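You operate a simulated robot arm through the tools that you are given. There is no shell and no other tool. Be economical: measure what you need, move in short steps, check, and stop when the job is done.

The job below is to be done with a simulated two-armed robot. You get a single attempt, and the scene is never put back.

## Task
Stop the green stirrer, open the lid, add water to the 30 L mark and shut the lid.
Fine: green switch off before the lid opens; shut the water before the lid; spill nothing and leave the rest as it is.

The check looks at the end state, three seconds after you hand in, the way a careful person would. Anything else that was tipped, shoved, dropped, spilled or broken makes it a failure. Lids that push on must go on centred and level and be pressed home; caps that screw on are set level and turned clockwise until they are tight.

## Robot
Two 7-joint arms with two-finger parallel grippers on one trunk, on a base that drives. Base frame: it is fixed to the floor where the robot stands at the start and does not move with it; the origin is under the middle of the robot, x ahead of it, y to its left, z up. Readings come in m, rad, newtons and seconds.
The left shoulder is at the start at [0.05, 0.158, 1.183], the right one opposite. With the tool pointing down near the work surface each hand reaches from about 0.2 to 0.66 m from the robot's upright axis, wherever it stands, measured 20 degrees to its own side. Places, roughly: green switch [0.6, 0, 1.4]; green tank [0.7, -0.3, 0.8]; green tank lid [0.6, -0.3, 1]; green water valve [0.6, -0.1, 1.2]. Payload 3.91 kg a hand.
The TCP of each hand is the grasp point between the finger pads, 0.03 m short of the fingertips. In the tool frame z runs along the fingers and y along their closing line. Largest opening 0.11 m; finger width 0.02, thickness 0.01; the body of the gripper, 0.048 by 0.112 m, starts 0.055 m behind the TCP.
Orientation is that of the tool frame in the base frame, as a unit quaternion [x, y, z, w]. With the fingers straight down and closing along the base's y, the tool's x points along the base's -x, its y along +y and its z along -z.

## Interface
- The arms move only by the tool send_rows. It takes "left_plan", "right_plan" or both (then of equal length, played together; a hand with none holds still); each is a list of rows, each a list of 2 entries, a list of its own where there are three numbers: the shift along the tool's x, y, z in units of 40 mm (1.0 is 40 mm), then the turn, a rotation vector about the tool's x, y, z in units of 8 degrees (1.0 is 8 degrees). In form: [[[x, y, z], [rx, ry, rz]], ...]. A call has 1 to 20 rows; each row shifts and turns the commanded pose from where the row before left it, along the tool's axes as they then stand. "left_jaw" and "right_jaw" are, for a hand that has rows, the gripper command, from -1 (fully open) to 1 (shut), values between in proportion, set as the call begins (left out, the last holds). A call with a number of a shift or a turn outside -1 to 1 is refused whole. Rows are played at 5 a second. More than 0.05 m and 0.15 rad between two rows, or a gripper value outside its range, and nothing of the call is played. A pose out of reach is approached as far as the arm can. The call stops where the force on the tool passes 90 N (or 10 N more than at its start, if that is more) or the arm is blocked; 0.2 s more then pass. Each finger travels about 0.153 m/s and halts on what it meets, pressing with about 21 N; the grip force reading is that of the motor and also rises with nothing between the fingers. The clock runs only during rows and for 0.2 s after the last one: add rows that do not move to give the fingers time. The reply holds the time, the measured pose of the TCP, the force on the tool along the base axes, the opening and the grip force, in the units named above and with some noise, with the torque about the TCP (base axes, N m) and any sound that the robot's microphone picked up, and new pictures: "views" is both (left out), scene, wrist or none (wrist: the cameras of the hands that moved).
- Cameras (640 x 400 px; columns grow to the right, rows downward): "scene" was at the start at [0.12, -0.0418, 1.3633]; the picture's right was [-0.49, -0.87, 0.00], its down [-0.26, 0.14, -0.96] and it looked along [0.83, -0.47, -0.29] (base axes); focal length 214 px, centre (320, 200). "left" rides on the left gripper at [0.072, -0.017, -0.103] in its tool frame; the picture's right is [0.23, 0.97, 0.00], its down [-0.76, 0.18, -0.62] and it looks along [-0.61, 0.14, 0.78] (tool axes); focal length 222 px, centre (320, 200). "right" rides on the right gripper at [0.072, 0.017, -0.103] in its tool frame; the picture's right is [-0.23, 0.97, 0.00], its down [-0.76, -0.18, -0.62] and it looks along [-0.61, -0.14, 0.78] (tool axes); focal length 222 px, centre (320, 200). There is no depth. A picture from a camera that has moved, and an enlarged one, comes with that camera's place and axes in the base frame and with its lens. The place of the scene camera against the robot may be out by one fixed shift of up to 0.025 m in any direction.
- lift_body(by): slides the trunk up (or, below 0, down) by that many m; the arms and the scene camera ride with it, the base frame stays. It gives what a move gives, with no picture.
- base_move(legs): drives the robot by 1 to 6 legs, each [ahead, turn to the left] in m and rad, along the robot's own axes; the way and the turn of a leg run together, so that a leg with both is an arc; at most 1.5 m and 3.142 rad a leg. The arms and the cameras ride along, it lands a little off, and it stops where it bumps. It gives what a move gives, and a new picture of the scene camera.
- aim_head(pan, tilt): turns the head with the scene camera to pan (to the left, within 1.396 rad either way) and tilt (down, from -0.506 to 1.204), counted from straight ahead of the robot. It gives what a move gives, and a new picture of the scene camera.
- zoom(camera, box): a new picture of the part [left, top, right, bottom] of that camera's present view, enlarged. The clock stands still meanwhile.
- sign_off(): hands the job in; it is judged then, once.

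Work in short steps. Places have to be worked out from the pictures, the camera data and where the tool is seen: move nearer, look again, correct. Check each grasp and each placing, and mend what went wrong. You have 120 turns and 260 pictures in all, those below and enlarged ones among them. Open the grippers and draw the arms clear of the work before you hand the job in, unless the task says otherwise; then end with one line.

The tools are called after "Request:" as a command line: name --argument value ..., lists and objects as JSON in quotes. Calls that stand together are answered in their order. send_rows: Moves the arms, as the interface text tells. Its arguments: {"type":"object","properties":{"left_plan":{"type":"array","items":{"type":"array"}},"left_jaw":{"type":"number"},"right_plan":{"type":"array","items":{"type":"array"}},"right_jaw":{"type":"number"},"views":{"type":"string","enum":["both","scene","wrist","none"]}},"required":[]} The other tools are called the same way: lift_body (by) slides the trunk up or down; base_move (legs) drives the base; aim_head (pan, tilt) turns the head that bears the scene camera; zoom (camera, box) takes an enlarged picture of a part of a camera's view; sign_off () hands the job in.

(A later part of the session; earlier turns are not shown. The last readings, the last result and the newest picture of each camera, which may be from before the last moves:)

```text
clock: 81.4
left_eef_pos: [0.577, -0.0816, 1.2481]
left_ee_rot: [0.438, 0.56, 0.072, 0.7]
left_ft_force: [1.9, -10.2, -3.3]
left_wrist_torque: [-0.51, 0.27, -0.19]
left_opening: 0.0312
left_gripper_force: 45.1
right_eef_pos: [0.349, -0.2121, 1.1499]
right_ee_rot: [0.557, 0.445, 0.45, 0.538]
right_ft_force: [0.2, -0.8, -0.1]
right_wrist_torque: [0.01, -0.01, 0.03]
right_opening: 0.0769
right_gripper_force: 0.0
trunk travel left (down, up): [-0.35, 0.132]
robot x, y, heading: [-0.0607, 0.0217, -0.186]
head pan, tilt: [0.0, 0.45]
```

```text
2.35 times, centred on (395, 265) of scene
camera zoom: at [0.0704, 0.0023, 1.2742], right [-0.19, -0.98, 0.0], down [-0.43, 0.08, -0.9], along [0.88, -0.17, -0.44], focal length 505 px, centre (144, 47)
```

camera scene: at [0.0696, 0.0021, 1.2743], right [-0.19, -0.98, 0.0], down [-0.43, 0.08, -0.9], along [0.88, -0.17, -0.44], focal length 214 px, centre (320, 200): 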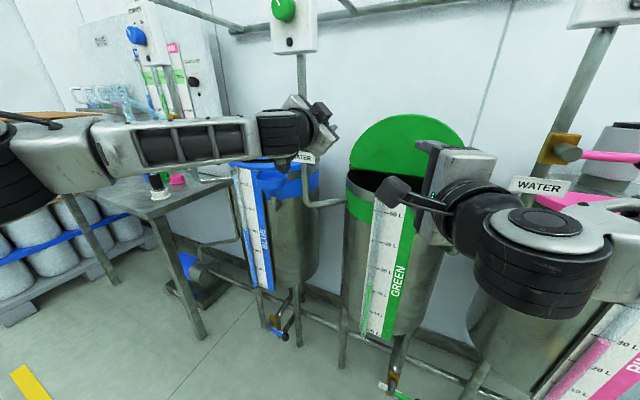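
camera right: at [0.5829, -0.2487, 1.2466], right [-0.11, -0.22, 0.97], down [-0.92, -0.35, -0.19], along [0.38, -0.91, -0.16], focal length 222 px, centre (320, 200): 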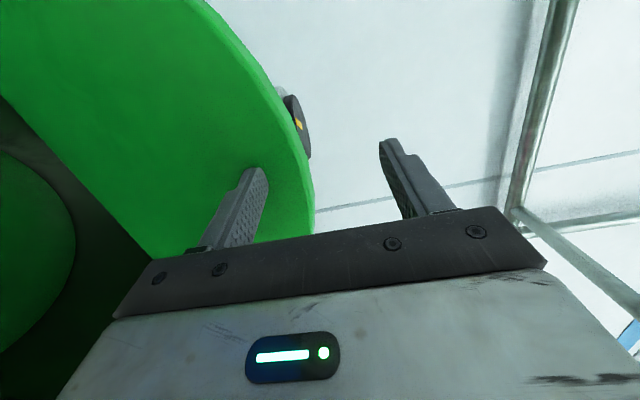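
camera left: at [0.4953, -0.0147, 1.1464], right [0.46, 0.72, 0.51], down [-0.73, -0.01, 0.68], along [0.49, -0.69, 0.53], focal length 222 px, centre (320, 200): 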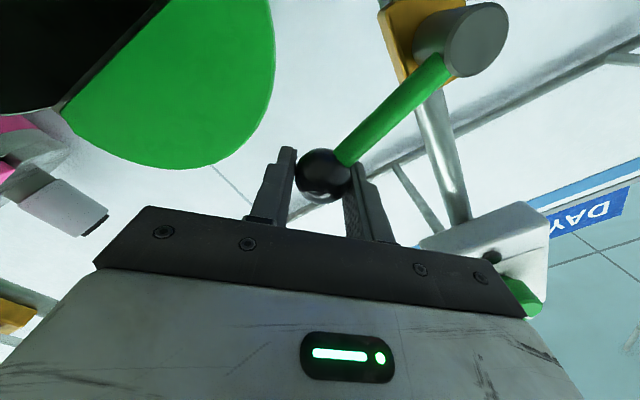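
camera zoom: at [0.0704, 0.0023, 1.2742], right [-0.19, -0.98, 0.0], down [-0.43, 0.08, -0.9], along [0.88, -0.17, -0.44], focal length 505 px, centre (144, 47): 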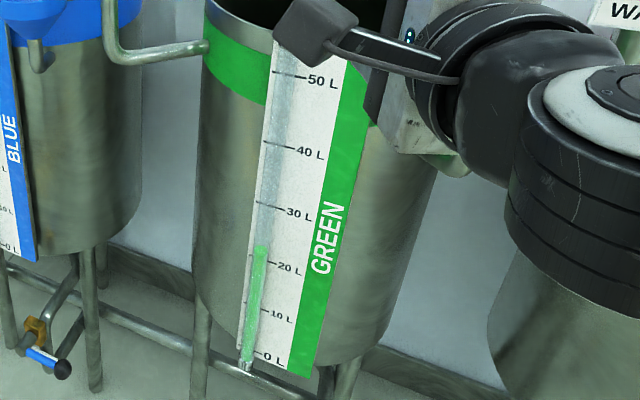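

Gauge still ≈22–23 L. Continue opening to ~88°.

Request:
send_rows --left_plan '[[[0.053, 0.566, 0], [0, 0, 0]], [[0.2, 0.532, 0], [0, 0, 0]]]' --views "wrist"

Request:
zoom --camera "scene" --box '[335, 180, 455, 350]'

```text
clock: 82.0
left_eef_pos: [0.5974, -0.0527, 1.2699]
left_ee_rot: [0.439, 0.56, 0.071, 0.699]
left_ft_force: [1.9, -8.5, -6.0]
left_wrist_torque: [-0.48, 0.31, -0.09]
left_opening: 0.0315
left_gripper_force: 44.7
right_eef_pos: [0.35, -0.2108, 1.1494]
right_ee_rot: [0.558, 0.445, 0.45, 0.537]
right_ft_force: [0.6, 0.3, -0.9]
right_wrist_torque: [0.01, 0.01, 0.0]
right_opening: 0.0771
right_gripper_force: 0.0
trunk travel left (down, up): [-0.35, 0.132]
robot x, y, heading: [-0.0577, 0.0259, -0.186]
head pan, tilt: [0.0, 0.45]
camera left: at [0.5307, 0.0355, 1.2074], right [0.46, 0.72, 0.51], down [-0.73, -0.01, 0.68], along [0.5, -0.69, 0.53], focal length 222 px, centre (320, 200)
```

left: 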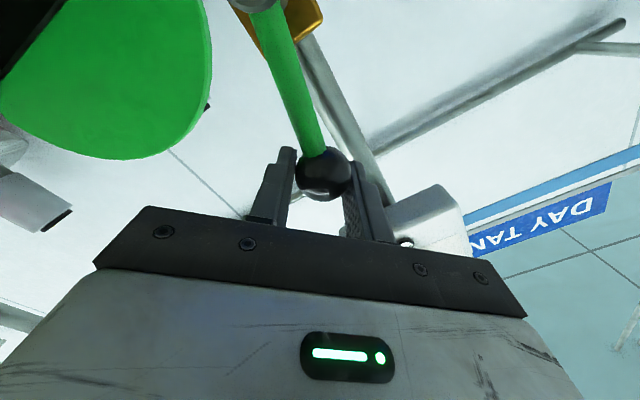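

```text
2.35 times, centred on (395, 265) of scene
camera zoom: at [0.0704, 0.0024, 1.274], right [-0.19, -0.98, 0.0], down [-0.43, 0.08, -0.9], along [0.88, -0.17, -0.44], focal length 505 px, centre (144, 47)
```

zoom: 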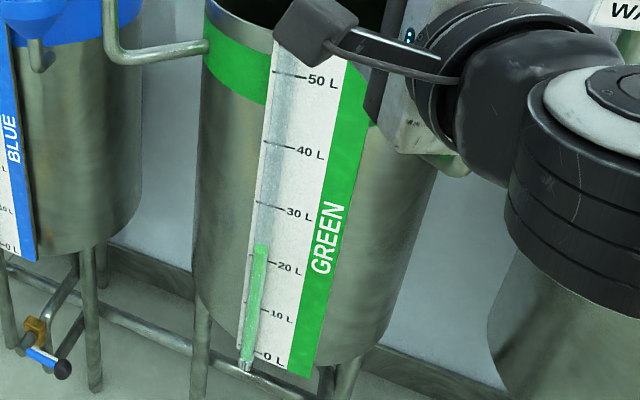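

Barely any rise yet. Open fully and wait two seconds to measure the flow rate.

Request:
send_rows --left_plan '[[[0.33, 0.461, 0], [0, 0, 0]], [[0, 0, 0], [0, 0, 0]], [[0, 0, 0], [0, 0, 0]], [[0, 0, 0], [0, 0, 0]], [[0, 0, 0], [0, 0, 0]]]' --views "wrist"

Request:
zoom --camera "scene" --box '[335, 180, 455, 350]'

```text
clock: 83.2
left_eef_pos: [0.6091, -0.036, 1.2725]
left_ee_rot: [0.441, 0.559, 0.07, 0.699]
left_ft_force: [1.2, -16.7, -8.0]
left_wrist_torque: [-0.38, -0.37, -0.67]
left_opening: 0.0309
left_gripper_force: 45.1
right_eef_pos: [0.351, -0.2126, 1.1488]
right_ee_rot: [0.558, 0.445, 0.449, 0.537]
right_ft_force: [-0.1, -1.0, -0.9]
right_wrist_torque: [0.04, 0.04, -0.01]
right_opening: 0.0772
right_gripper_force: 0.0
trunk travel left (down, up): [-0.35, 0.132]
robot x, y, heading: [-0.0619, 0.0227, -0.187]
head pan, tilt: [0.0, 0.45]
camera left: at [0.5416, 0.0514, 1.2108], right [0.47, 0.72, 0.51], down [-0.73, -0.01, 0.68], along [0.49, -0.69, 0.52], focal length 222 px, centre (320, 200)
```

left: 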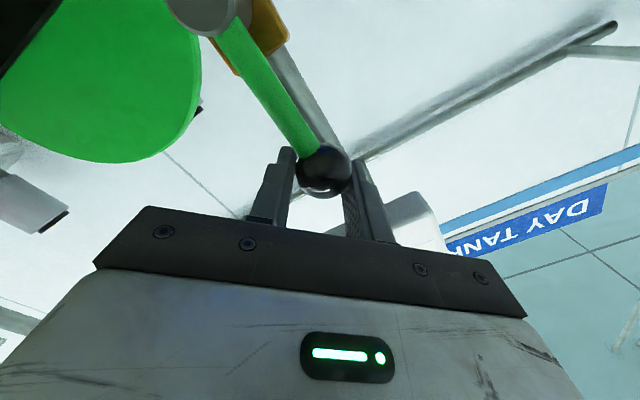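

```text
2.35 times, centred on (395, 265) of scene
camera zoom: at [0.0707, 0.0011, 1.274], right [-0.19, -0.98, 0.0], down [-0.43, 0.08, -0.9], along [0.88, -0.17, -0.44], focal length 505 px, centre (144, 47)
```

zoom: 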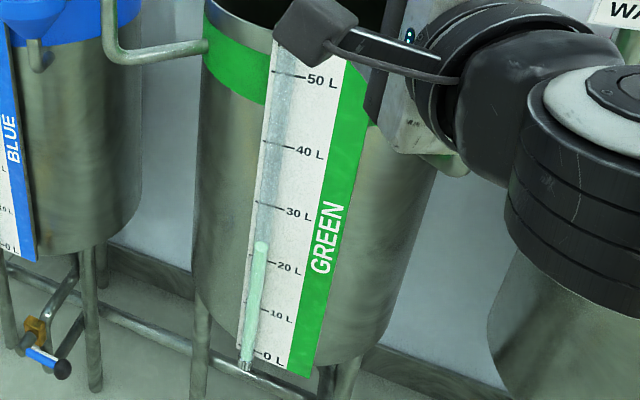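

Flow is ≈0.6 L/s; level ≈23 L. I wait 4 s with null rows.

Request:
send_rows --left_plan '[[[0, 0, 0], [0, 0, 0]], [[0, 0, 0], [0, 0, 0]], [[0, 0, 0], [0, 0, 0]], [[0, 0, 0], [0, 0, 0]], [[0, 0, 0], [0, 0, 0]], [[0, 0, 0], [0, 0, 0]], [[0, 0, 0], [0, 0, 0]], [[0, 0, 0], [0, 0, 0]], [[0, 0, 0], [0, 0, 0]], [[0, 0, 0], [0, 0, 0]], [[0, 0, 0], [0, 0, 0]], [[0, 0, 0], [0, 0, 0]], [[0, 0, 0], [0, 0, 0]], [[0, 0, 0], [0, 0, 0]], [[0, 0, 0], [0, 0, 0]], [[0, 0, 0], [0, 0, 0]], [[0, 0, 0], [0, 0, 0]], [[0, 0, 0], [0, 0, 0]], [[0, 0, 0], [0, 0, 0]], [[0, 0, 0], [0, 0, 0]]]' --views "none"

Request:
zoom --camera "scene" --box '[345, 230, 415, 300]'

```text
clock: 87.4
left_eef_pos: [0.6089, -0.0365, 1.2715]
left_ee_rot: [0.441, 0.559, 0.07, 0.699]
left_ft_force: [-0.2, -15.5, -9.3]
left_wrist_torque: [-0.17, 0.05, -0.13]
left_opening: 0.0312
left_gripper_force: 44.8
right_eef_pos: [0.3507, -0.2122, 1.1483]
right_ee_rot: [0.558, 0.446, 0.45, 0.536]
right_ft_force: [-0.3, 0.2, -0.5]
right_wrist_torque: [0.02, 0.01, 0.03]
right_opening: 0.0767
right_gripper_force: 0.1
trunk travel left (down, up): [-0.35, 0.132]
robot x, y, heading: [-0.0589, 0.0243, -0.188]
head pan, tilt: [0.0, 0.45]
```

```text
5.71 times, centred on (380, 265) of scene
camera zoom: at [0.0706, 0.0011, 1.274], right [-0.19, -0.98, 0.0], down [-0.43, 0.08, -0.9], along [0.88, -0.17, -0.44], focal length 1226 px, centre (-23, -171)
```

zoom: 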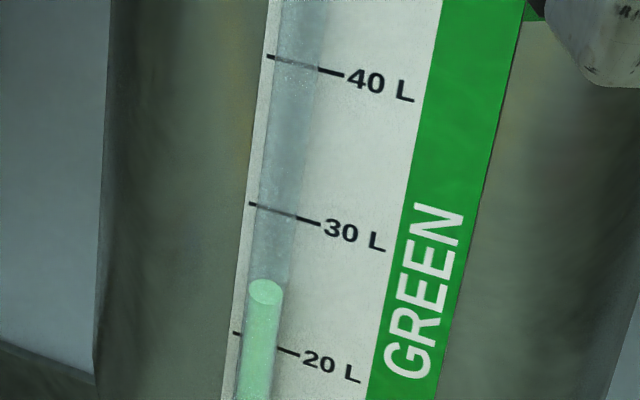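

The tube stands off the scale plate, so from above the level reads low (parallax, maybe 1.5 L). I bring the right wrist camera down to eye level with the 30 L mark (z≈0.80) for a true reading while the water runs slowly.

Request:
send_rows --right_plan '[[[0.22, -0.93, 0.1], [0, 0, 0]], [[0.22, -0.93, 0.15], [0, 0, 0]], [[0.22, -0.93, 0.2], [0, 0, 0]], [[0.22, -0.93, 0.25], [0, 0, 0]], [[0.22, -0.93, 0.25], [0, 0, 0]], [[0.22, -0.93, 0.25], [0, 0, 0]], [[0.22, -0.93, 0.25], [0, 0, 0]], [[0.22, -0.93, 0.25], [0, 0, 0]], [[0.22, -0.93, 0.25], [0, 0, 0]]]' --views "both"

```text
clock: 89.4
left_eef_pos: [0.6081, -0.0358, 1.2717]
left_ee_rot: [0.441, 0.559, 0.071, 0.699]
left_ft_force: [-0.7, -15.9, -10.2]
left_wrist_torque: [-0.2, -0.05, -0.25]
left_opening: 0.0314
left_gripper_force: 45.1
right_eef_pos: [0.4271, -0.0624, 0.8678]
right_ee_rot: [0.56, 0.444, 0.448, 0.537]
right_ft_force: [0.3, -0.5, -0.5]
right_wrist_torque: [-0.01, 0.01, 0.02]
right_opening: 0.0768
right_gripper_force: 0.1
right hand out of reach, approached as far as the arm can: row 3, 4, 5, 6, 7, 8, 9
trunk travel left (down, up): [-0.35, 0.132]
robot x, y, heading: [-0.06, 0.024, -0.186]
head pan, tilt: [0.0, 0.45]
camera scene: at [0.0706, 0.0013, 1.274], right [-0.19, -0.98, 0.0], down [-0.43, 0.08, -0.9], along [0.88, -0.17, -0.44], focal length 214 px, centre (320, 200)
camera right: at [0.3418, 0.029, 0.8888], right [-0.03, -0.25, 0.97], down [-0.77, -0.61, -0.18], along [0.64, -0.75, -0.17], focal length 222 px, centre (320, 200)
```

scene: 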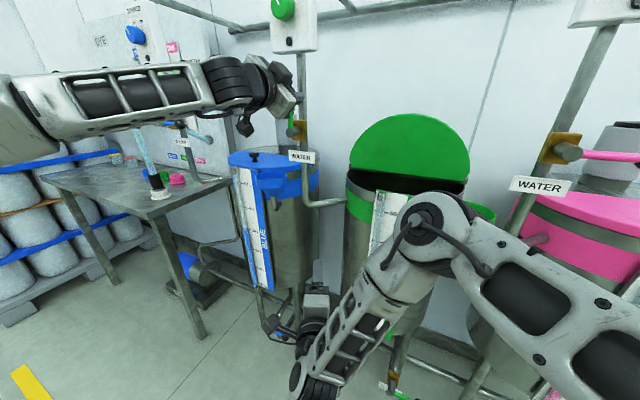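
right: 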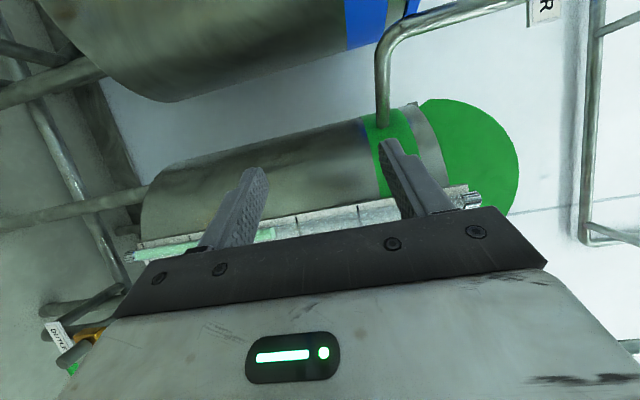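

The gauge is visible side-on between the fingers. Zoom in to compare liquid top and ticks.

Request:
zoom --camera "right" --box '[180, 180, 420, 280]'

Request:
zoom --camera "scene" --box '[340, 180, 440, 350]'

```text
2.67 times, centred on (300, 230) of right
camera zoom: at [0.3418, 0.029, 0.8888], right [-0.03, -0.25, 0.97], down [-0.77, -0.61, -0.18], along [0.64, -0.75, -0.17], focal length 592 px, centre (373, 120)
```

zoom: 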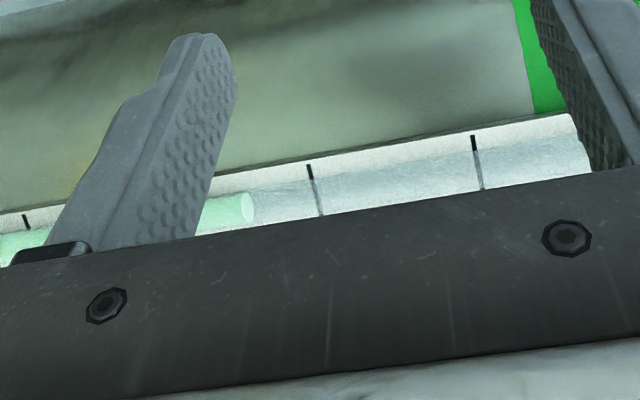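

```text
2.35 times, centred on (390, 265) of scene
camera zoom: at [0.0706, 0.0013, 1.274], right [-0.19, -0.98, 0.0], down [-0.43, 0.08, -0.9], along [0.88, -0.17, -0.44], focal length 505 px, centre (155, 47)
```

zoom: 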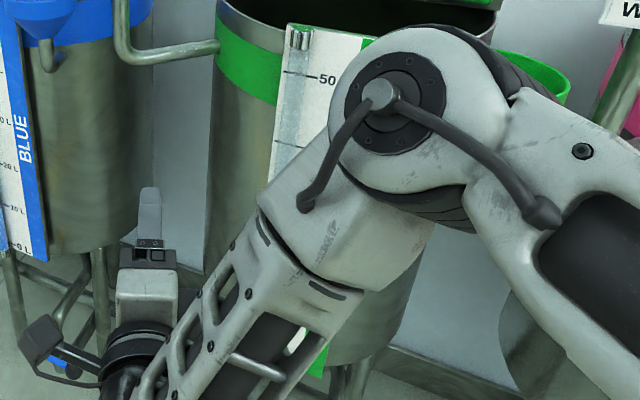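

The ticks are visible: 30 L tick and the liquid top below it; geometry gives ≈26.3 L now at ≈0.3 L/s. I lower the camera ~0.09 m to be level with the 30 L mark.

Request:
send_rows --right_plan '[[[-0.3, -0.75, 0], [0, 0, 0]], [[-0.3, -0.75, 0], [0, 0, 0]], [[-0.3, -0.75, 0], [0, 0, 0]]]' --views "wrist"

Request:
zoom --camera "right" --box '[240, 160, 440, 260]'

```text
clock: 90.2
left_eef_pos: [0.6078, -0.0361, 1.2715]
left_ee_rot: [0.441, 0.559, 0.069, 0.699]
left_ft_force: [-1.5, -15.5, -10.5]
left_wrist_torque: [-0.18, 0.04, -0.19]
left_opening: 0.0313
left_gripper_force: 45.0
right_eef_pos: [0.4147, -0.0476, 0.8505]
right_ee_rot: [0.56, 0.445, 0.447, 0.537]
right_ft_force: [-0.3, 0.3, 0.4]
right_wrist_torque: [0.01, -0.01, 0.0]
right_opening: 0.077
right_gripper_force: 0.0
right hand out of reach, approached as far as the arm can: row 1, 2, 3
trunk travel left (down, up): [-0.35, 0.132]
robot x, y, heading: [-0.0576, 0.0278, -0.185]
head pan, tilt: [0.0, 0.45]
camera right: at [0.3292, 0.0448, 0.8719], right [-0.03, -0.25, 0.97], down [-0.77, -0.61, -0.18], along [0.64, -0.75, -0.17], focal length 222 px, centre (320, 200)
```

right: 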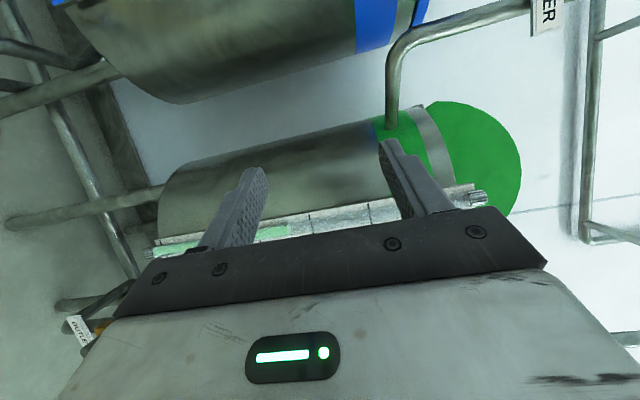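

```text
3.20 times, centred on (340, 210) of right
camera zoom: at [0.3292, 0.0448, 0.8719], right [-0.03, -0.25, 0.97], down [-0.77, -0.61, -0.18], along [0.64, -0.75, -0.17], focal length 711 px, centre (256, 168)
```

zoom: 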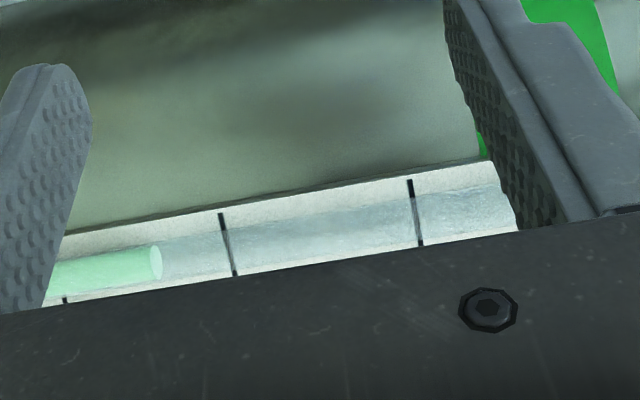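

True level ≈26.3 L. I wait 3 s and re-measure the rate from the same view.

Request:
send_rows --left_plan '[[[0, 0, 0], [0, 0, 0]], [[0, 0, 0], [0, 0, 0]], [[0, 0, 0], [0, 0, 0]], [[0, 0, 0], [0, 0, 0]], [[0, 0, 0], [0, 0, 0]], [[0, 0, 0], [0, 0, 0]], [[0, 0, 0], [0, 0, 0]], [[0, 0, 0], [0, 0, 0]], [[0, 0, 0], [0, 0, 0]], [[0, 0, 0], [0, 0, 0]], [[0, 0, 0], [0, 0, 0]], [[0, 0, 0], [0, 0, 0]], [[0, 0, 0], [0, 0, 0]], [[0, 0, 0], [0, 0, 0]]]' --views "none"

Request:
zoom --camera "right" --box '[240, 160, 440, 260]'

```text
clock: 93.2
left_eef_pos: [0.6077, -0.036, 1.2724]
left_ee_rot: [0.441, 0.559, 0.071, 0.699]
left_ft_force: [-0.7, -15.4, -10.9]
left_wrist_torque: [-0.16, 0.11, -0.1]
left_opening: 0.0315
left_gripper_force: 45.1
right_eef_pos: [0.4153, -0.0474, 0.8505]
right_ee_rot: [0.56, 0.444, 0.448, 0.537]
right_ft_force: [0.6, -0.3, -0.3]
right_wrist_torque: [-0.03, -0.01, 0.0]
right_opening: 0.0771
right_gripper_force: 0.0
trunk travel left (down, up): [-0.35, 0.132]
robot x, y, heading: [-0.06, 0.0252, -0.19]
head pan, tilt: [0.0, 0.45]
```

```text
3.20 times, centred on (340, 210) of right
camera zoom: at [0.3292, 0.0448, 0.8721], right [-0.03, -0.25, 0.97], down [-0.77, -0.61, -0.18], along [0.64, -0.75, -0.17], focal length 711 px, centre (256, 168)
```

zoom: 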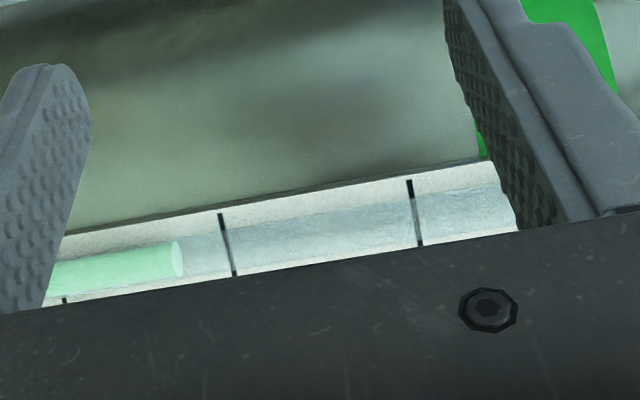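

Rate ≈0.40 L/s; true level ≈27.5 L (parallax ≈0.5 L here). Wait 3.8 s, then check again.

Request:
send_rows --left_plan '[[[0, 0, 0], [0, 0, 0]], [[0, 0, 0], [0, 0, 0]], [[0, 0, 0], [0, 0, 0]], [[0, 0, 0], [0, 0, 0]], [[0, 0, 0], [0, 0, 0]], [[0, 0, 0], [0, 0, 0]], [[0, 0, 0], [0, 0, 0]], [[0, 0, 0], [0, 0, 0]], [[0, 0, 0], [0, 0, 0]], [[0, 0, 0], [0, 0, 0]], [[0, 0, 0], [0, 0, 0]], [[0, 0, 0], [0, 0, 0]], [[0, 0, 0], [0, 0, 0]], [[0, 0, 0], [0, 0, 0]], [[0, 0, 0], [0, 0, 0]], [[0, 0, 0], [0, 0, 0]], [[0, 0, 0], [0, 0, 0]], [[0, 0, 0], [0, 0, 0]]]' --views "none"

Request:
zoom --camera "right" --box '[270, 190, 350, 240]'

```text
clock: 97.0
left_eef_pos: [0.6088, -0.0358, 1.2725]
left_ee_rot: [0.441, 0.559, 0.07, 0.699]
left_ft_force: [-2.2, -15.7, -11.1]
left_wrist_torque: [-0.13, 0.08, -0.1]
left_opening: 0.0313
left_gripper_force: 45.1
right_eef_pos: [0.4153, -0.0465, 0.8501]
right_ee_rot: [0.56, 0.444, 0.448, 0.537]
right_ft_force: [0.6, -0.2, -0.4]
right_wrist_torque: [0.02, -0.04, -0.01]
right_opening: 0.077
right_gripper_force: 0.2
trunk travel left (down, up): [-0.35, 0.132]
robot x, y, heading: [-0.0615, 0.0246, -0.187]
head pan, tilt: [0.0, 0.45]
```

```text
8.00 times, centred on (310, 215) of right
camera zoom: at [0.3292, 0.0449, 0.8721], right [-0.03, -0.25, 0.97], down [-0.77, -0.61, -0.18], along [0.64, -0.75, -0.17], focal length 1777 px, centre (400, 80)
```

zoom: 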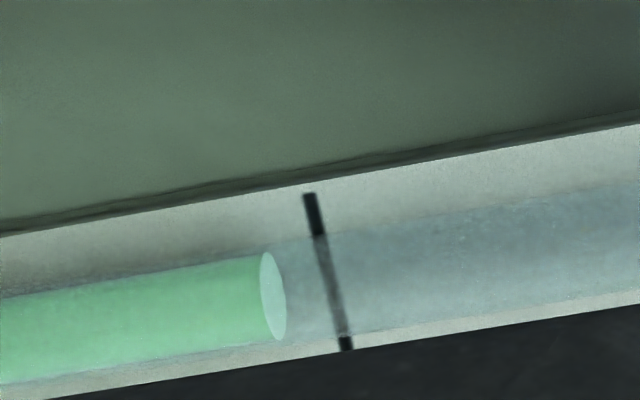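

True level ≈29.1 L at 0.43 L/s. I wait 1.2 s and then close the lever along the reverse arc in the same call.

Request:
send_rows --left_plan '[[[0, 0, 0], [0, 0, 0]], [[0, 0, 0], [0, 0, 0]], [[0, 0, 0], [0, 0, 0]], [[0, 0, 0], [0, 0, 0]], [[0, 0, 0], [0, 0, 0]], [[0, 0, 0], [0, 0, 0]], [[-0.33, -0.461, 0], [0, 0, 0]], [[-0.2, -0.532, 0], [0, 0, 0]], [[-0.053, -0.566, 0], [0, 0, 0]], [[0.094, -0.56, 0], [0, 0, 0]], [[0.233, -0.516, 0], [0, 0, 0]], [[0.34, -0.34, 0], [0, 0, 0]], [[0.05, -0.05, 0], [0, 0, 0]]]' --views "both"

Request:
zoom --camera "right" --box '[270, 190, 350, 240]'

```text
clock: 99.8
left_eef_pos: [0.5473, -0.1161, 1.1934]
left_ee_rot: [0.449, 0.548, 0.061, 0.703]
left_ft_force: [-27.8, -31.3, 17.8]
left_wrist_torque: [-0.11, -0.1, -0.12]
left_opening: 0.0
left_gripper_force: 37.4
left hand out of reach, approached as far as the arm can: row 13
right_eef_pos: [0.4111, -0.0465, 0.8532]
right_ee_rot: [0.558, 0.444, 0.449, 0.538]
right_ft_force: [-0.1, 0.2, 0.5]
right_wrist_torque: [0.01, 0.02, 0.0]
right_opening: 0.0769
right_gripper_force: 0.1
trunk travel left (down, up): [-0.35, 0.132]
robot x, y, heading: [-0.0601, 0.0256, -0.189]
head pan, tilt: [0.0, 0.45]
camera scene: at [0.064, -0.0003, 1.2749], right [-0.19, -0.98, -0.01], down [-0.42, 0.08, -0.9], along [0.89, -0.17, -0.43], focal length 214 px, centre (320, 200)
camera left: at [0.4837, -0.0259, 1.132], right [0.49, 0.7, 0.52], down [-0.74, 0.02, 0.67], along [0.46, -0.71, 0.53], focal length 222 px, centre (320, 200)
```

scene: 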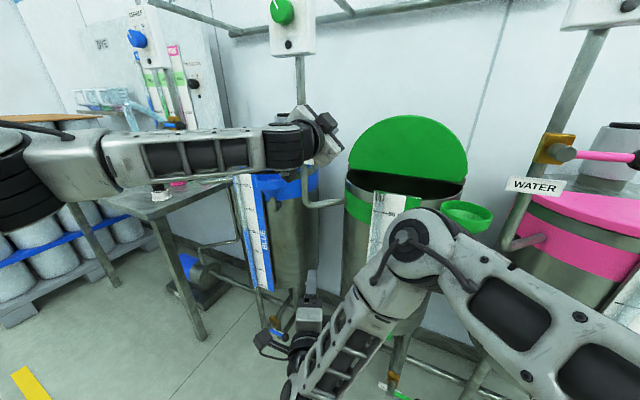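
left: 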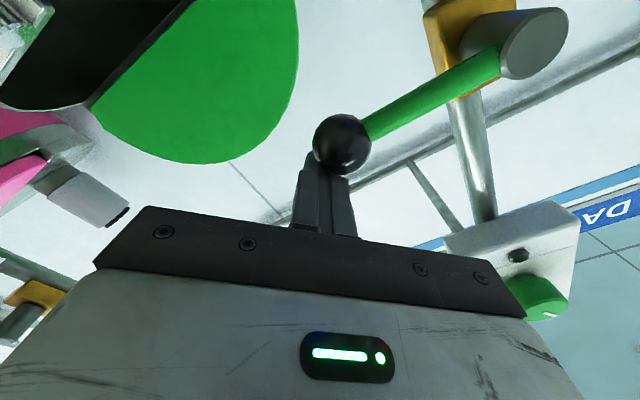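

```text
8.00 times, centred on (310, 215) of right
camera zoom: at [0.3252, 0.0438, 0.8748], right [-0.04, -0.25, 0.97], down [-0.77, -0.61, -0.19], along [0.64, -0.75, -0.17], focal length 1777 px, centre (400, 80)
```

zoom: 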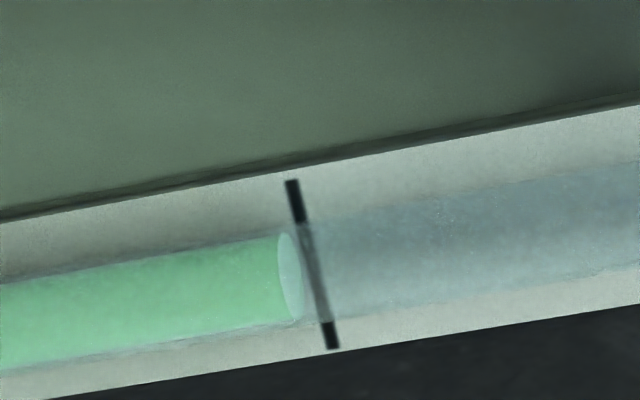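

Level reads ≈29.9 L true. The ball slipped from the grip at the end; I back off the left hand and check the lever is fully closed.

Request:
send_rows --left_plan '[[[0, 0, -0.6], [0, 0, 0]], [[0, 0, -0.9], [0, 0, 0]]]' --views "both"

Request:
zoom --camera "right" --box '[270, 190, 350, 240]'

Request:
zoom --camera "scene" --box '[270, 90, 370, 190]'

```text
clock: 100.4
left_eef_pos: [0.5147, -0.0668, 1.183]
left_ee_rot: [0.436, 0.565, 0.073, 0.696]
left_ft_force: [0.4, 0.6, -1.0]
left_wrist_torque: [0.04, 0.01, 0.02]
left_opening: 0.0001
left_gripper_force: 38.4
right_eef_pos: [0.417, -0.0438, 0.8502]
right_ee_rot: [0.559, 0.446, 0.447, 0.537]
right_ft_force: [-1.3, -0.6, 0.0]
right_wrist_torque: [0.0, -0.04, 0.03]
right_opening: 0.0769
right_gripper_force: 0.0
trunk travel left (down, up): [-0.35, 0.132]
robot x, y, heading: [-0.0611, 0.0198, -0.184]
head pan, tilt: [0.0, 0.45]
camera scene: at [0.0707, 0.0058, 1.2736], right [-0.18, -0.98, 0.0], down [-0.43, 0.08, -0.9], along [0.89, -0.16, -0.44], focal length 214 px, centre (320, 200)
camera left: at [0.4468, 0.0206, 1.1233], right [0.46, 0.73, 0.51], down [-0.73, -0.02, 0.69], along [0.51, -0.69, 0.52], focal length 222 px, centre (320, 200)
```

scene: 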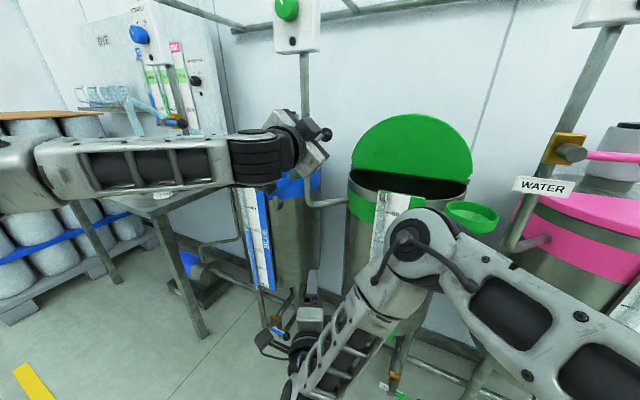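
left: 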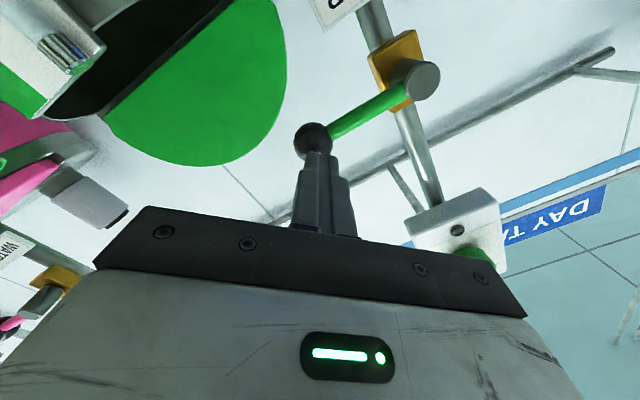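

```text
8.00 times, centred on (310, 215) of right
camera zoom: at [0.3292, 0.0477, 0.8717], right [-0.03, -0.25, 0.97], down [-0.77, -0.61, -0.18], along [0.64, -0.75, -0.17], focal length 1777 px, centre (400, 80)
```

zoom: 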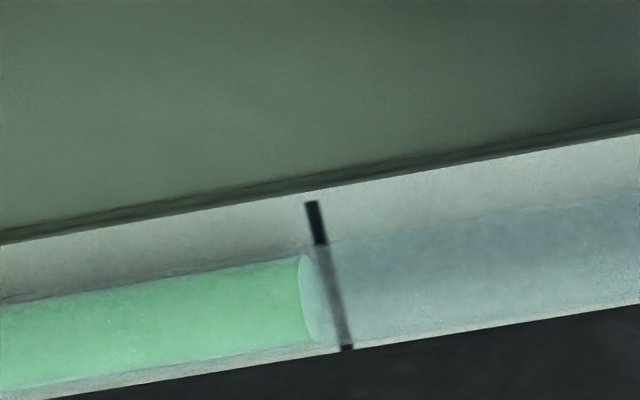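

```text
4.00 times, centred on (320, 140) of scene
camera zoom: at [0.0707, 0.0058, 1.2736], right [-0.18, -0.98, 0.0], down [-0.43, 0.08, -0.9], along [0.89, -0.16, -0.44], focal length 858 px, centre (320, 440)
```

zoom: 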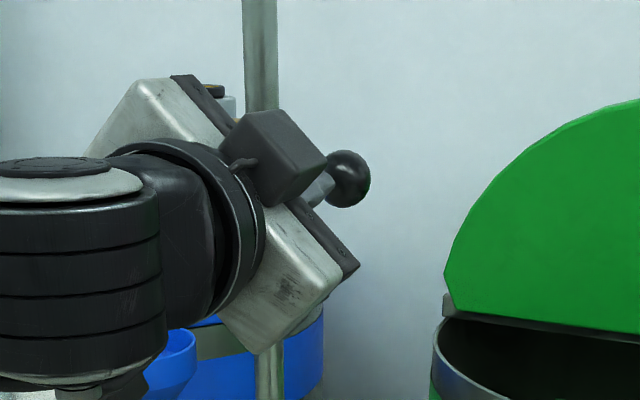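

Level ≈29.9 L and steady; lever appears horizontal. To be sure the valve is fully shut I gently press the ball down from above with closed fingers: first get above it.

Request:
send_rows --left_plan '[[[-0.5, 0.38, 0], [0, 0, 0]], [[-0.5, 0.38, 0], [0, 0, 0]], [[0, 0, 0.9], [0, 0, 0]], [[0, 0, 0.85], [0, 0, 0]], [[0, 0, 0], [0, 0, 0]]]' --views "wrist"

Request:
zoom --camera "right" --box '[270, 190, 350, 240]'

```text
clock: 101.6
left_eef_pos: [0.5694, -0.1129, 1.2362]
left_ee_rot: [0.439, 0.559, 0.071, 0.7]
left_ft_force: [0.6, -0.7, -0.1]
left_wrist_torque: [0.01, 0.02, 0.02]
left_opening: 0.0
left_gripper_force: 37.4
right_eef_pos: [0.4147, -0.0451, 0.8504]
right_ee_rot: [0.558, 0.445, 0.447, 0.538]
right_ft_force: [-0.4, 0.2, 0.1]
right_wrist_torque: [0.0, 0.01, -0.02]
right_opening: 0.0771
right_gripper_force: 0.1
trunk travel left (down, up): [-0.35, 0.132]
robot x, y, heading: [-0.0572, 0.0237, -0.186]
head pan, tilt: [0.0, 0.45]
camera left: at [0.5017, -0.0254, 1.175], right [0.46, 0.72, 0.51], down [-0.73, -0.01, 0.68], along [0.5, -0.69, 0.53], focal length 222 px, centre (320, 200)
```

left: 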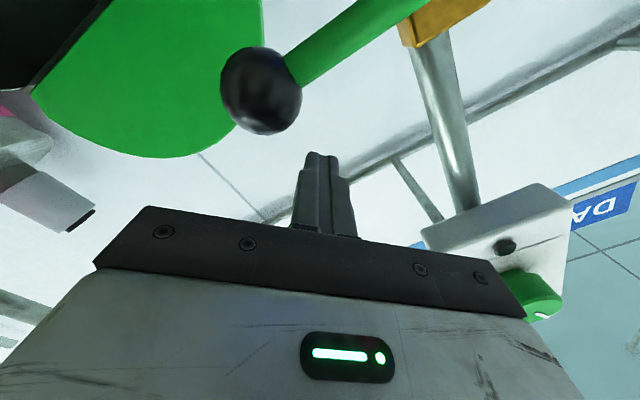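

```text
8.00 times, centred on (310, 215) of right
camera zoom: at [0.3286, 0.0465, 0.8724], right [-0.03, -0.25, 0.97], down [-0.77, -0.61, -0.18], along [0.64, -0.75, -0.17], focal length 1777 px, centre (400, 80)
```

zoom: 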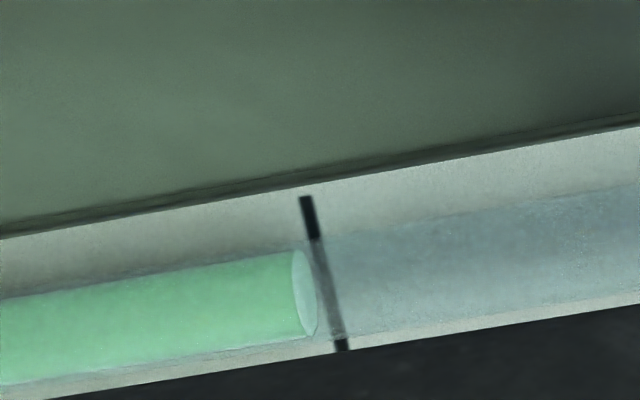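

Fingers are directly above the ball (~25 mm gap). Press down 33 mm in small steps and read force.

Request:
send_rows --left_plan '[[[0.18, -0.18, 0], [0, 0, 0]], [[0.18, -0.18, 0], [0, 0, 0]], [[0.11, -0.11, 0], [0, 0, 0]], [[0.1, -0.1, 0], [0, 0, 0]]]' --views "wrist"

```text
clock: 102.6
left_eef_pos: [0.5668, -0.1123, 1.2086]
left_ee_rot: [0.438, 0.558, 0.071, 0.702]
left_ft_force: [-0.4, -2.6, 7.9]
left_wrist_torque: [-0.05, 0.04, 0.02]
left_opening: 0.0
left_gripper_force: 37.5
right_eef_pos: [0.4148, -0.045, 0.8511]
right_ee_rot: [0.558, 0.446, 0.448, 0.538]
right_ft_force: [0.2, -0.6, 0.7]
right_wrist_torque: [0.01, 0.01, 0.02]
right_opening: 0.0769
right_gripper_force: 0.1
trunk travel left (down, up): [-0.35, 0.132]
robot x, y, heading: [-0.0552, 0.0274, -0.186]
head pan, tilt: [0.0, 0.45]
camera left: at [0.4997, -0.0258, 1.1467], right [0.46, 0.72, 0.51], down [-0.74, -0.01, 0.68], along [0.49, -0.69, 0.53], focal length 222 px, centre (320, 200)
```

left: 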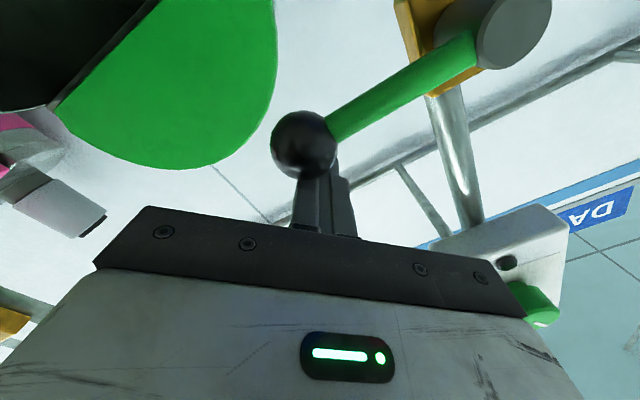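

Contact at 8 N. Press a further 9 mm to see whether it yields.

Request:
send_rows --left_plan '[[[0.08, -0.08, 0], [0, 0, 0]], [[0.08, -0.08, 0], [0, 0, 0]]]' --views "none"

Request:
zoom --camera "right" --box '[270, 190, 350, 240]'

```text
clock: 103.2
left_eef_pos: [0.563, -0.115, 1.2047]
left_ee_rot: [0.437, 0.554, 0.072, 0.705]
left_ft_force: [-0.7, -10.5, 26.1]
left_wrist_torque: [-0.05, 0.12, 0.02]
left_opening: 0.0
left_gripper_force: 37.7
right_eef_pos: [0.4126, -0.0467, 0.852]
right_ee_rot: [0.558, 0.444, 0.447, 0.539]
right_ft_force: [-0.1, 0.0, -0.7]
right_wrist_torque: [0.0, 0.03, -0.02]
right_opening: 0.077
right_gripper_force: 0.0
trunk travel left (down, up): [-0.35, 0.132]
robot x, y, heading: [-0.0573, 0.0225, -0.185]
head pan, tilt: [0.0, 0.45]
```

```text
8.00 times, centred on (310, 215) of right
camera zoom: at [0.3271, 0.0456, 0.8739], right [-0.03, -0.25, 0.97], down [-0.77, -0.61, -0.18], along [0.64, -0.75, -0.17], focal length 1777 px, centre (400, 80)
```

zoom: 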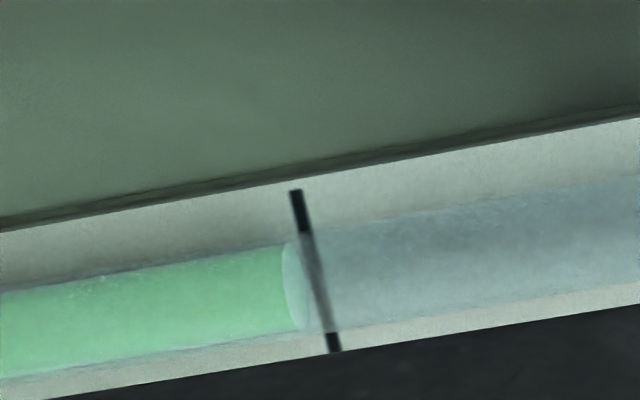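

The lever is hard against its stop (26 N) and level is steady at ≈29.9 L: water shut. I withdraw the left hand up and back, and raise the right hand.

Request:
send_rows --left_plan '[[[-0.5, 0.5, 0], [0, 0, 0]], [[-0.5, 0.5, 0], [0, 0, 0]], [[-0.4, 0.4, -0.5], [0, 0, 0]], [[0, 0, -1], [0, 0, 0]], [[0, 0, -1], [0, 0, -1]], [[0, 0, -0.5], [0, 0, -1]], [[0, 0, 0], [0, 0, -1]], [[0, 0, 0], [0, 0, -1]], [[0, 0, 0], [0, 0, -1]], [[0, 0, 0], [0, 0, -0.6]]]' --right_plan '[[[-0.3, 0.9, -0.1], [0, 0, 0]], [[-0.3, 0.9, -0.1], [0, 0, 0]], [[-0.3, 0.9, -0.1], [0, 0, 0]], [[-0.3, 0.9, -0.1], [0, 0, 0]], [[-0.3, 0.9, -0.1], [0, 0, 0]], [[-0.3, 0.9, -0.1], [0, 0, 0]], [[-0.3, 0.9, -0.1], [0, 0, 0]], [[-0.3, 0.9, -0.1], [0, 0, 0]], [[-0.5, 0.5, 0], [0, 0, 0]], [[-0.5, 0, 0], [0, 0, 0]]]' --views "scene"

```text
clock: 105.4
left_eef_pos: [0.468, -0.0492, 1.2765]
left_ee_rot: [0.191, 0.685, -0.202, 0.674]
left_ft_force: [-0.6, -0.1, 0.2]
left_wrist_torque: [-0.04, -0.01, -0.03]
left_opening: 0.0001
left_gripper_force: 37.7
right_eef_pos: [0.3607, -0.1785, 1.1572]
right_ee_rot: [0.556, 0.446, 0.45, 0.538]
right_ft_force: [0.1, -0.5, 1.0]
right_wrist_torque: [0.0, -0.01, -0.01]
right_opening: 0.0768
right_gripper_force: 0.0
trunk travel left (down, up): [-0.35, 0.132]
robot x, y, heading: [-0.0568, 0.0253, -0.193]
head pan, tilt: [0.0, 0.45]
camera scene: at [0.0696, 0.0034, 1.2743], right [-0.19, -0.98, 0.0], down [-0.43, 0.08, -0.9], along [0.88, -0.17, -0.44], focal length 214 px, centre (320, 200)
```

scene: 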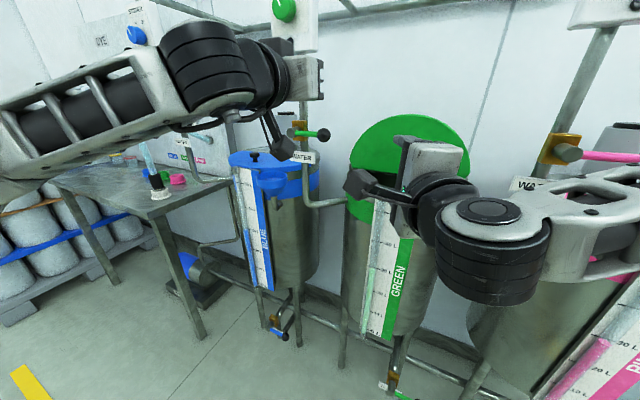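

Lever is horizontal as at the start. I raise the trunk back and turn right to face the tank.

Request:
lift_body --by 0.075

Request:
base_move --legs '[[0.0, -0.31]]'

```text
clock: 106.5
left_eef_pos: [0.4682, -0.0487, 1.3513]
left_ee_rot: [0.192, 0.684, -0.201, 0.674]
left_ft_force: [-0.2, -0.2, -0.7]
left_wrist_torque: [-0.02, 0.01, -0.03]
left_opening: 0.0002
left_gripper_force: 37.5
right_eef_pos: [0.3607, -0.1792, 1.2296]
right_ee_rot: [0.557, 0.446, 0.449, 0.538]
right_ft_force: [0.6, 0.5, -0.6]
right_wrist_torque: [0.0, 0.02, 0.02]
right_opening: 0.077
right_gripper_force: 0.1
trunk travel left (down, up): [-0.425, 0.057]
robot x, y, heading: [-0.0575, 0.0241, -0.188]
head pan, tilt: [0.0, 0.45]
```

```text
clock: 107.9
left_eef_pos: [0.4201, -0.2043, 1.3518]
left_ee_rot: [0.294, 0.647, -0.302, 0.635]
left_ft_force: [-0.7, -0.3, 0.4]
left_wrist_torque: [-0.01, 0.01, 0.0]
left_opening: 0.0
left_gripper_force: 37.7
right_eef_pos: [0.2791, -0.2969, 1.2306]
right_ee_rot: [0.619, 0.355, 0.362, 0.6]
right_ft_force: [-0.4, -0.1, 0.5]
right_wrist_torque: [-0.02, -0.03, 0.01]
right_opening: 0.0771
right_gripper_force: 0.0
trunk travel left (down, up): [-0.425, 0.057]
robot x, y, heading: [-0.0624, 0.0287, -0.493]
head pan, tilt: [0.0, 0.45]
camera scene: at [0.0559, -0.0348, 1.3492], right [-0.47, -0.88, 0.0], down [-0.38, 0.21, -0.9], along [0.79, -0.43, -0.44], focal length 214 px, centre (320, 200)
```

scene: 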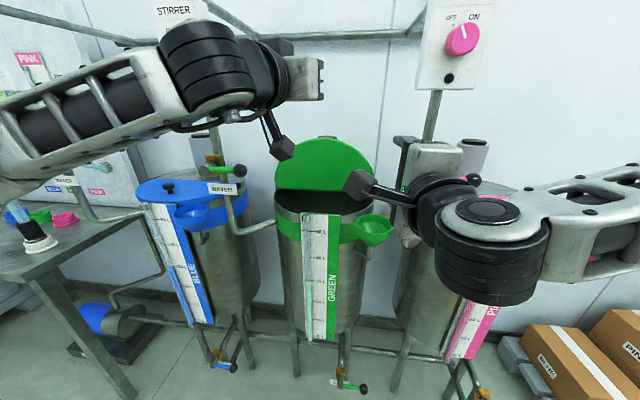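

I align the left hand with the tank direction and pitch it 40° down, closed, then drive forward 0.12 m.

Request:
send_rows --left_plan '[[[0, 0, 0], [-0.9, 0, 0]], [[0, 0, 0], [-0.9, 0, 0]], [[0, 0, 0], [-0.9, 0, 0]], [[0, 0, 0], [0, 1, 0]], [[0, 0, 0], [0, 1, 0]], [[0, 0, 0], [0, 1, 0]], [[0, 0, 0], [0, 1, 0]], [[0, 0, 0], [0, 1, 0]]]' --right_plan '[[[0, 0, -0.4], [0, 0, 0]], [[0, 0, -0.4], [0, 0, 0]], [[-0.3, 0, 0], [0, 0, 0]], [[0, 0, 0], [0, 0, 0]], [[0, 0, 0], [0, 0, 0]], [[0, 0, 0], [0, 0, 0]], [[0, 0, 0], [0, 0, 0]], [[0, 0, 0], [0, 0, 0]]]' --views "none"

Request:
base_move --legs '[[0.11, 0.0]]'

```text
clock: 109.7
left_eef_pos: [0.421, -0.2048, 1.3511]
left_ee_rot: [0.221, 0.883, -0.106, 0.401]
left_ft_force: [-0.8, -0.3, 0.1]
left_wrist_torque: [-0.01, -0.05, 0.0]
left_opening: 0.0
left_gripper_force: 37.9
right_eef_pos: [0.2594, -0.2914, 1.2347]
right_ee_rot: [0.62, 0.354, 0.361, 0.6]
right_ft_force: [-0.1, 0.3, -0.7]
right_wrist_torque: [-0.01, 0.0, -0.02]
right_opening: 0.0768
right_gripper_force: 0.0
right hand out of reach, approached as far as the arm can: row 2, 3
trunk travel left (down, up): [-0.425, 0.057]
robot x, y, heading: [-0.0583, 0.0214, -0.495]
head pan, tilt: [0.0, 0.45]
```

```text
clock: 110.9
left_eef_pos: [0.5168, -0.2565, 1.3522]
left_ee_rot: [0.221, 0.883, -0.107, 0.401]
left_ft_force: [0.3, 0.5, 0.5]
left_wrist_torque: [0.02, 0.0, -0.02]
left_opening: 0.0
left_gripper_force: 38.1
right_eef_pos: [0.3554, -0.3428, 1.2334]
right_ee_rot: [0.619, 0.355, 0.361, 0.6]
right_ft_force: [0.1, -0.3, -0.3]
right_wrist_torque: [-0.06, -0.06, 0.0]
right_opening: 0.0769
right_gripper_force: 0.1
trunk travel left (down, up): [-0.425, 0.057]
robot x, y, heading: [0.0377, -0.0257, -0.498]
head pan, tilt: [0.0, 0.45]
camera scene: at [0.1529, -0.0865, 1.3491], right [-0.47, -0.88, 0.0], down [-0.38, 0.21, -0.9], along [0.79, -0.43, -0.44], focal length 214 px, centre (320, 200)
```

scene: 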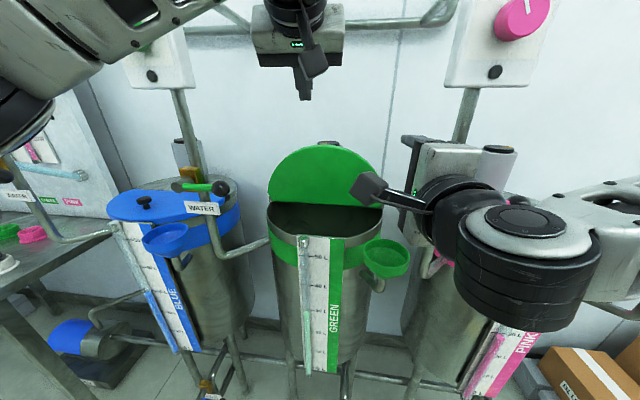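

Lid top edge is at z≈1.21, h≈0.78. I extend the closed left fingers over the top edge, high and 45 mm left of centre.

Request:
send_rows --left_plan '[[[-0.34, 0.1, 0.88], [0, 0, 0]], [[-0.34, 0.1, 0.88], [0, 0, 0]], [[-0.34, 0.1, 0.88], [0, 0, 0]], [[-0.34, 0.1, 0.88], [0, 0, 0]], [[-0.34, 0.1, 0.88], [0, 0, 0]], [[-0.34, 0.1, 0.88], [0, 0, 0]]]' --views "both"

```text
clock: 112.3
left_eef_pos: [0.6948, -0.3212, 1.2633]
left_ee_rot: [0.222, 0.882, -0.107, 0.402]
left_ft_force: [-0.2, -0.7, -0.3]
left_wrist_torque: [-0.03, -0.03, 0.02]
left_opening: 0.0001
left_gripper_force: 37.7
left hand out of reach, approached as far as the arm can: row 6
right_eef_pos: [0.3553, -0.3427, 1.2349]
right_ee_rot: [0.619, 0.356, 0.361, 0.6]
right_ft_force: [0.0, -0.1, -0.1]
right_wrist_torque: [0.01, 0.01, -0.05]
right_opening: 0.0768
right_gripper_force: 0.1
trunk travel left (down, up): [-0.425, 0.057]
robot x, y, heading: [0.04, -0.0229, -0.498]
head pan, tilt: [0.0, 0.45]
camera scene: at [0.1525, -0.0856, 1.3492], right [-0.47, -0.88, 0.0], down [-0.38, 0.21, -0.9], along [0.79, -0.43, -0.44], focal length 214 px, centre (320, 200)
camera left: at [0.5755, -0.2769, 1.2781], right [0.33, 0.93, -0.18], down [0.11, 0.15, 0.98], along [0.94, -0.35, -0.05], focal length 222 px, centre (320, 200)
```

scene: 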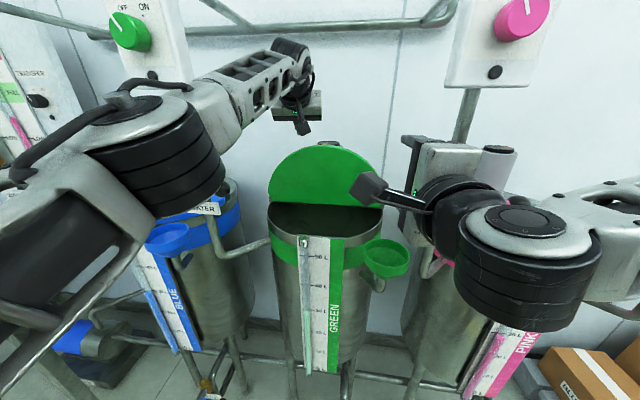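
left: 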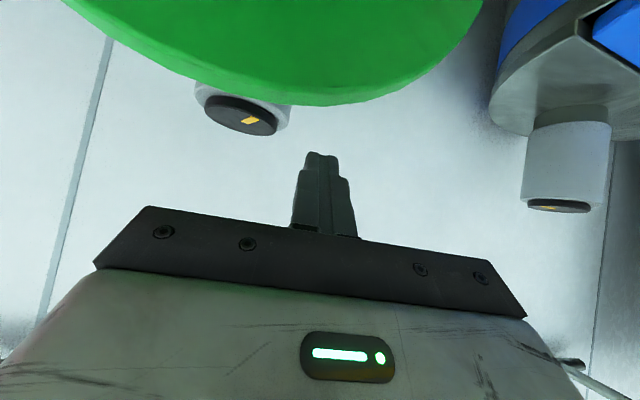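

Fingertip is right above the lid edge (h≈0.787), at arm's limit. I drive 0.04 m forward (within the range tried before) so the finger passes behind the lid.

Request:
base_move --legs '[[0.04, 0.0]]'

Request:
zoom --camera "left" --box '[0, 0, 640, 400]'

```text
clock: 113.2
left_eef_pos: [0.7276, -0.3404, 1.2637]
left_ee_rot: [0.22, 0.883, -0.106, 0.401]
left_ft_force: [0.0, 0.7, 0.0]
left_wrist_torque: [0.01, 0.04, 0.01]
left_opening: 0.0
left_gripper_force: 37.6
right_eef_pos: [0.391, -0.3612, 1.2355]
right_ee_rot: [0.619, 0.356, 0.361, 0.6]
right_ft_force: [0.4, 0.2, 0.3]
right_wrist_torque: [0.0, -0.02, -0.02]
right_opening: 0.0772
right_gripper_force: 0.1
trunk travel left (down, up): [-0.425, 0.057]
robot x, y, heading: [0.0717, -0.0438, -0.494]
head pan, tilt: [0.0, 0.45]
camera scene: at [0.1874, -0.1051, 1.3491], right [-0.47, -0.88, 0.0], down [-0.38, 0.21, -0.9], along [0.79, -0.43, -0.44], focal length 214 px, centre (320, 200)
```

scene: 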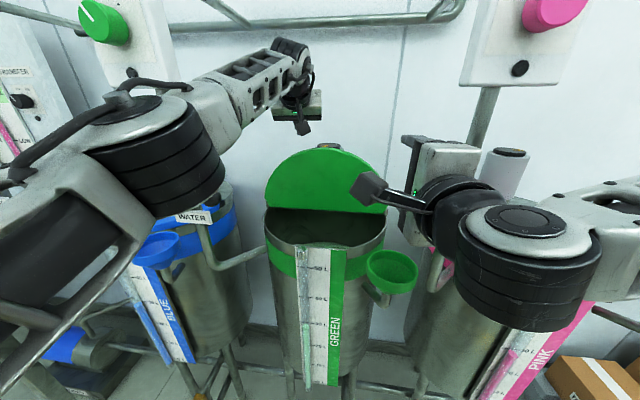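

```text
1.00 times, centred on (320, 200) of left (not enlarged: the box is as wide or as high as the picture)
camera zoom: at [0.61, -0.2964, 1.278], right [0.33, 0.93, -0.18], down [0.11, 0.15, 0.98], along [0.94, -0.35, -0.06], focal length 222 px, centre (320, 200)
```

zoom: 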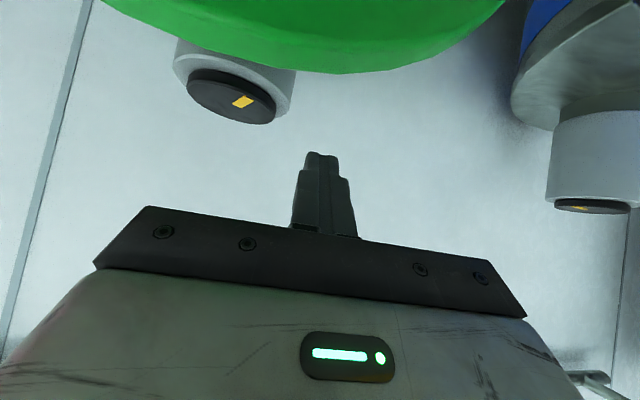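

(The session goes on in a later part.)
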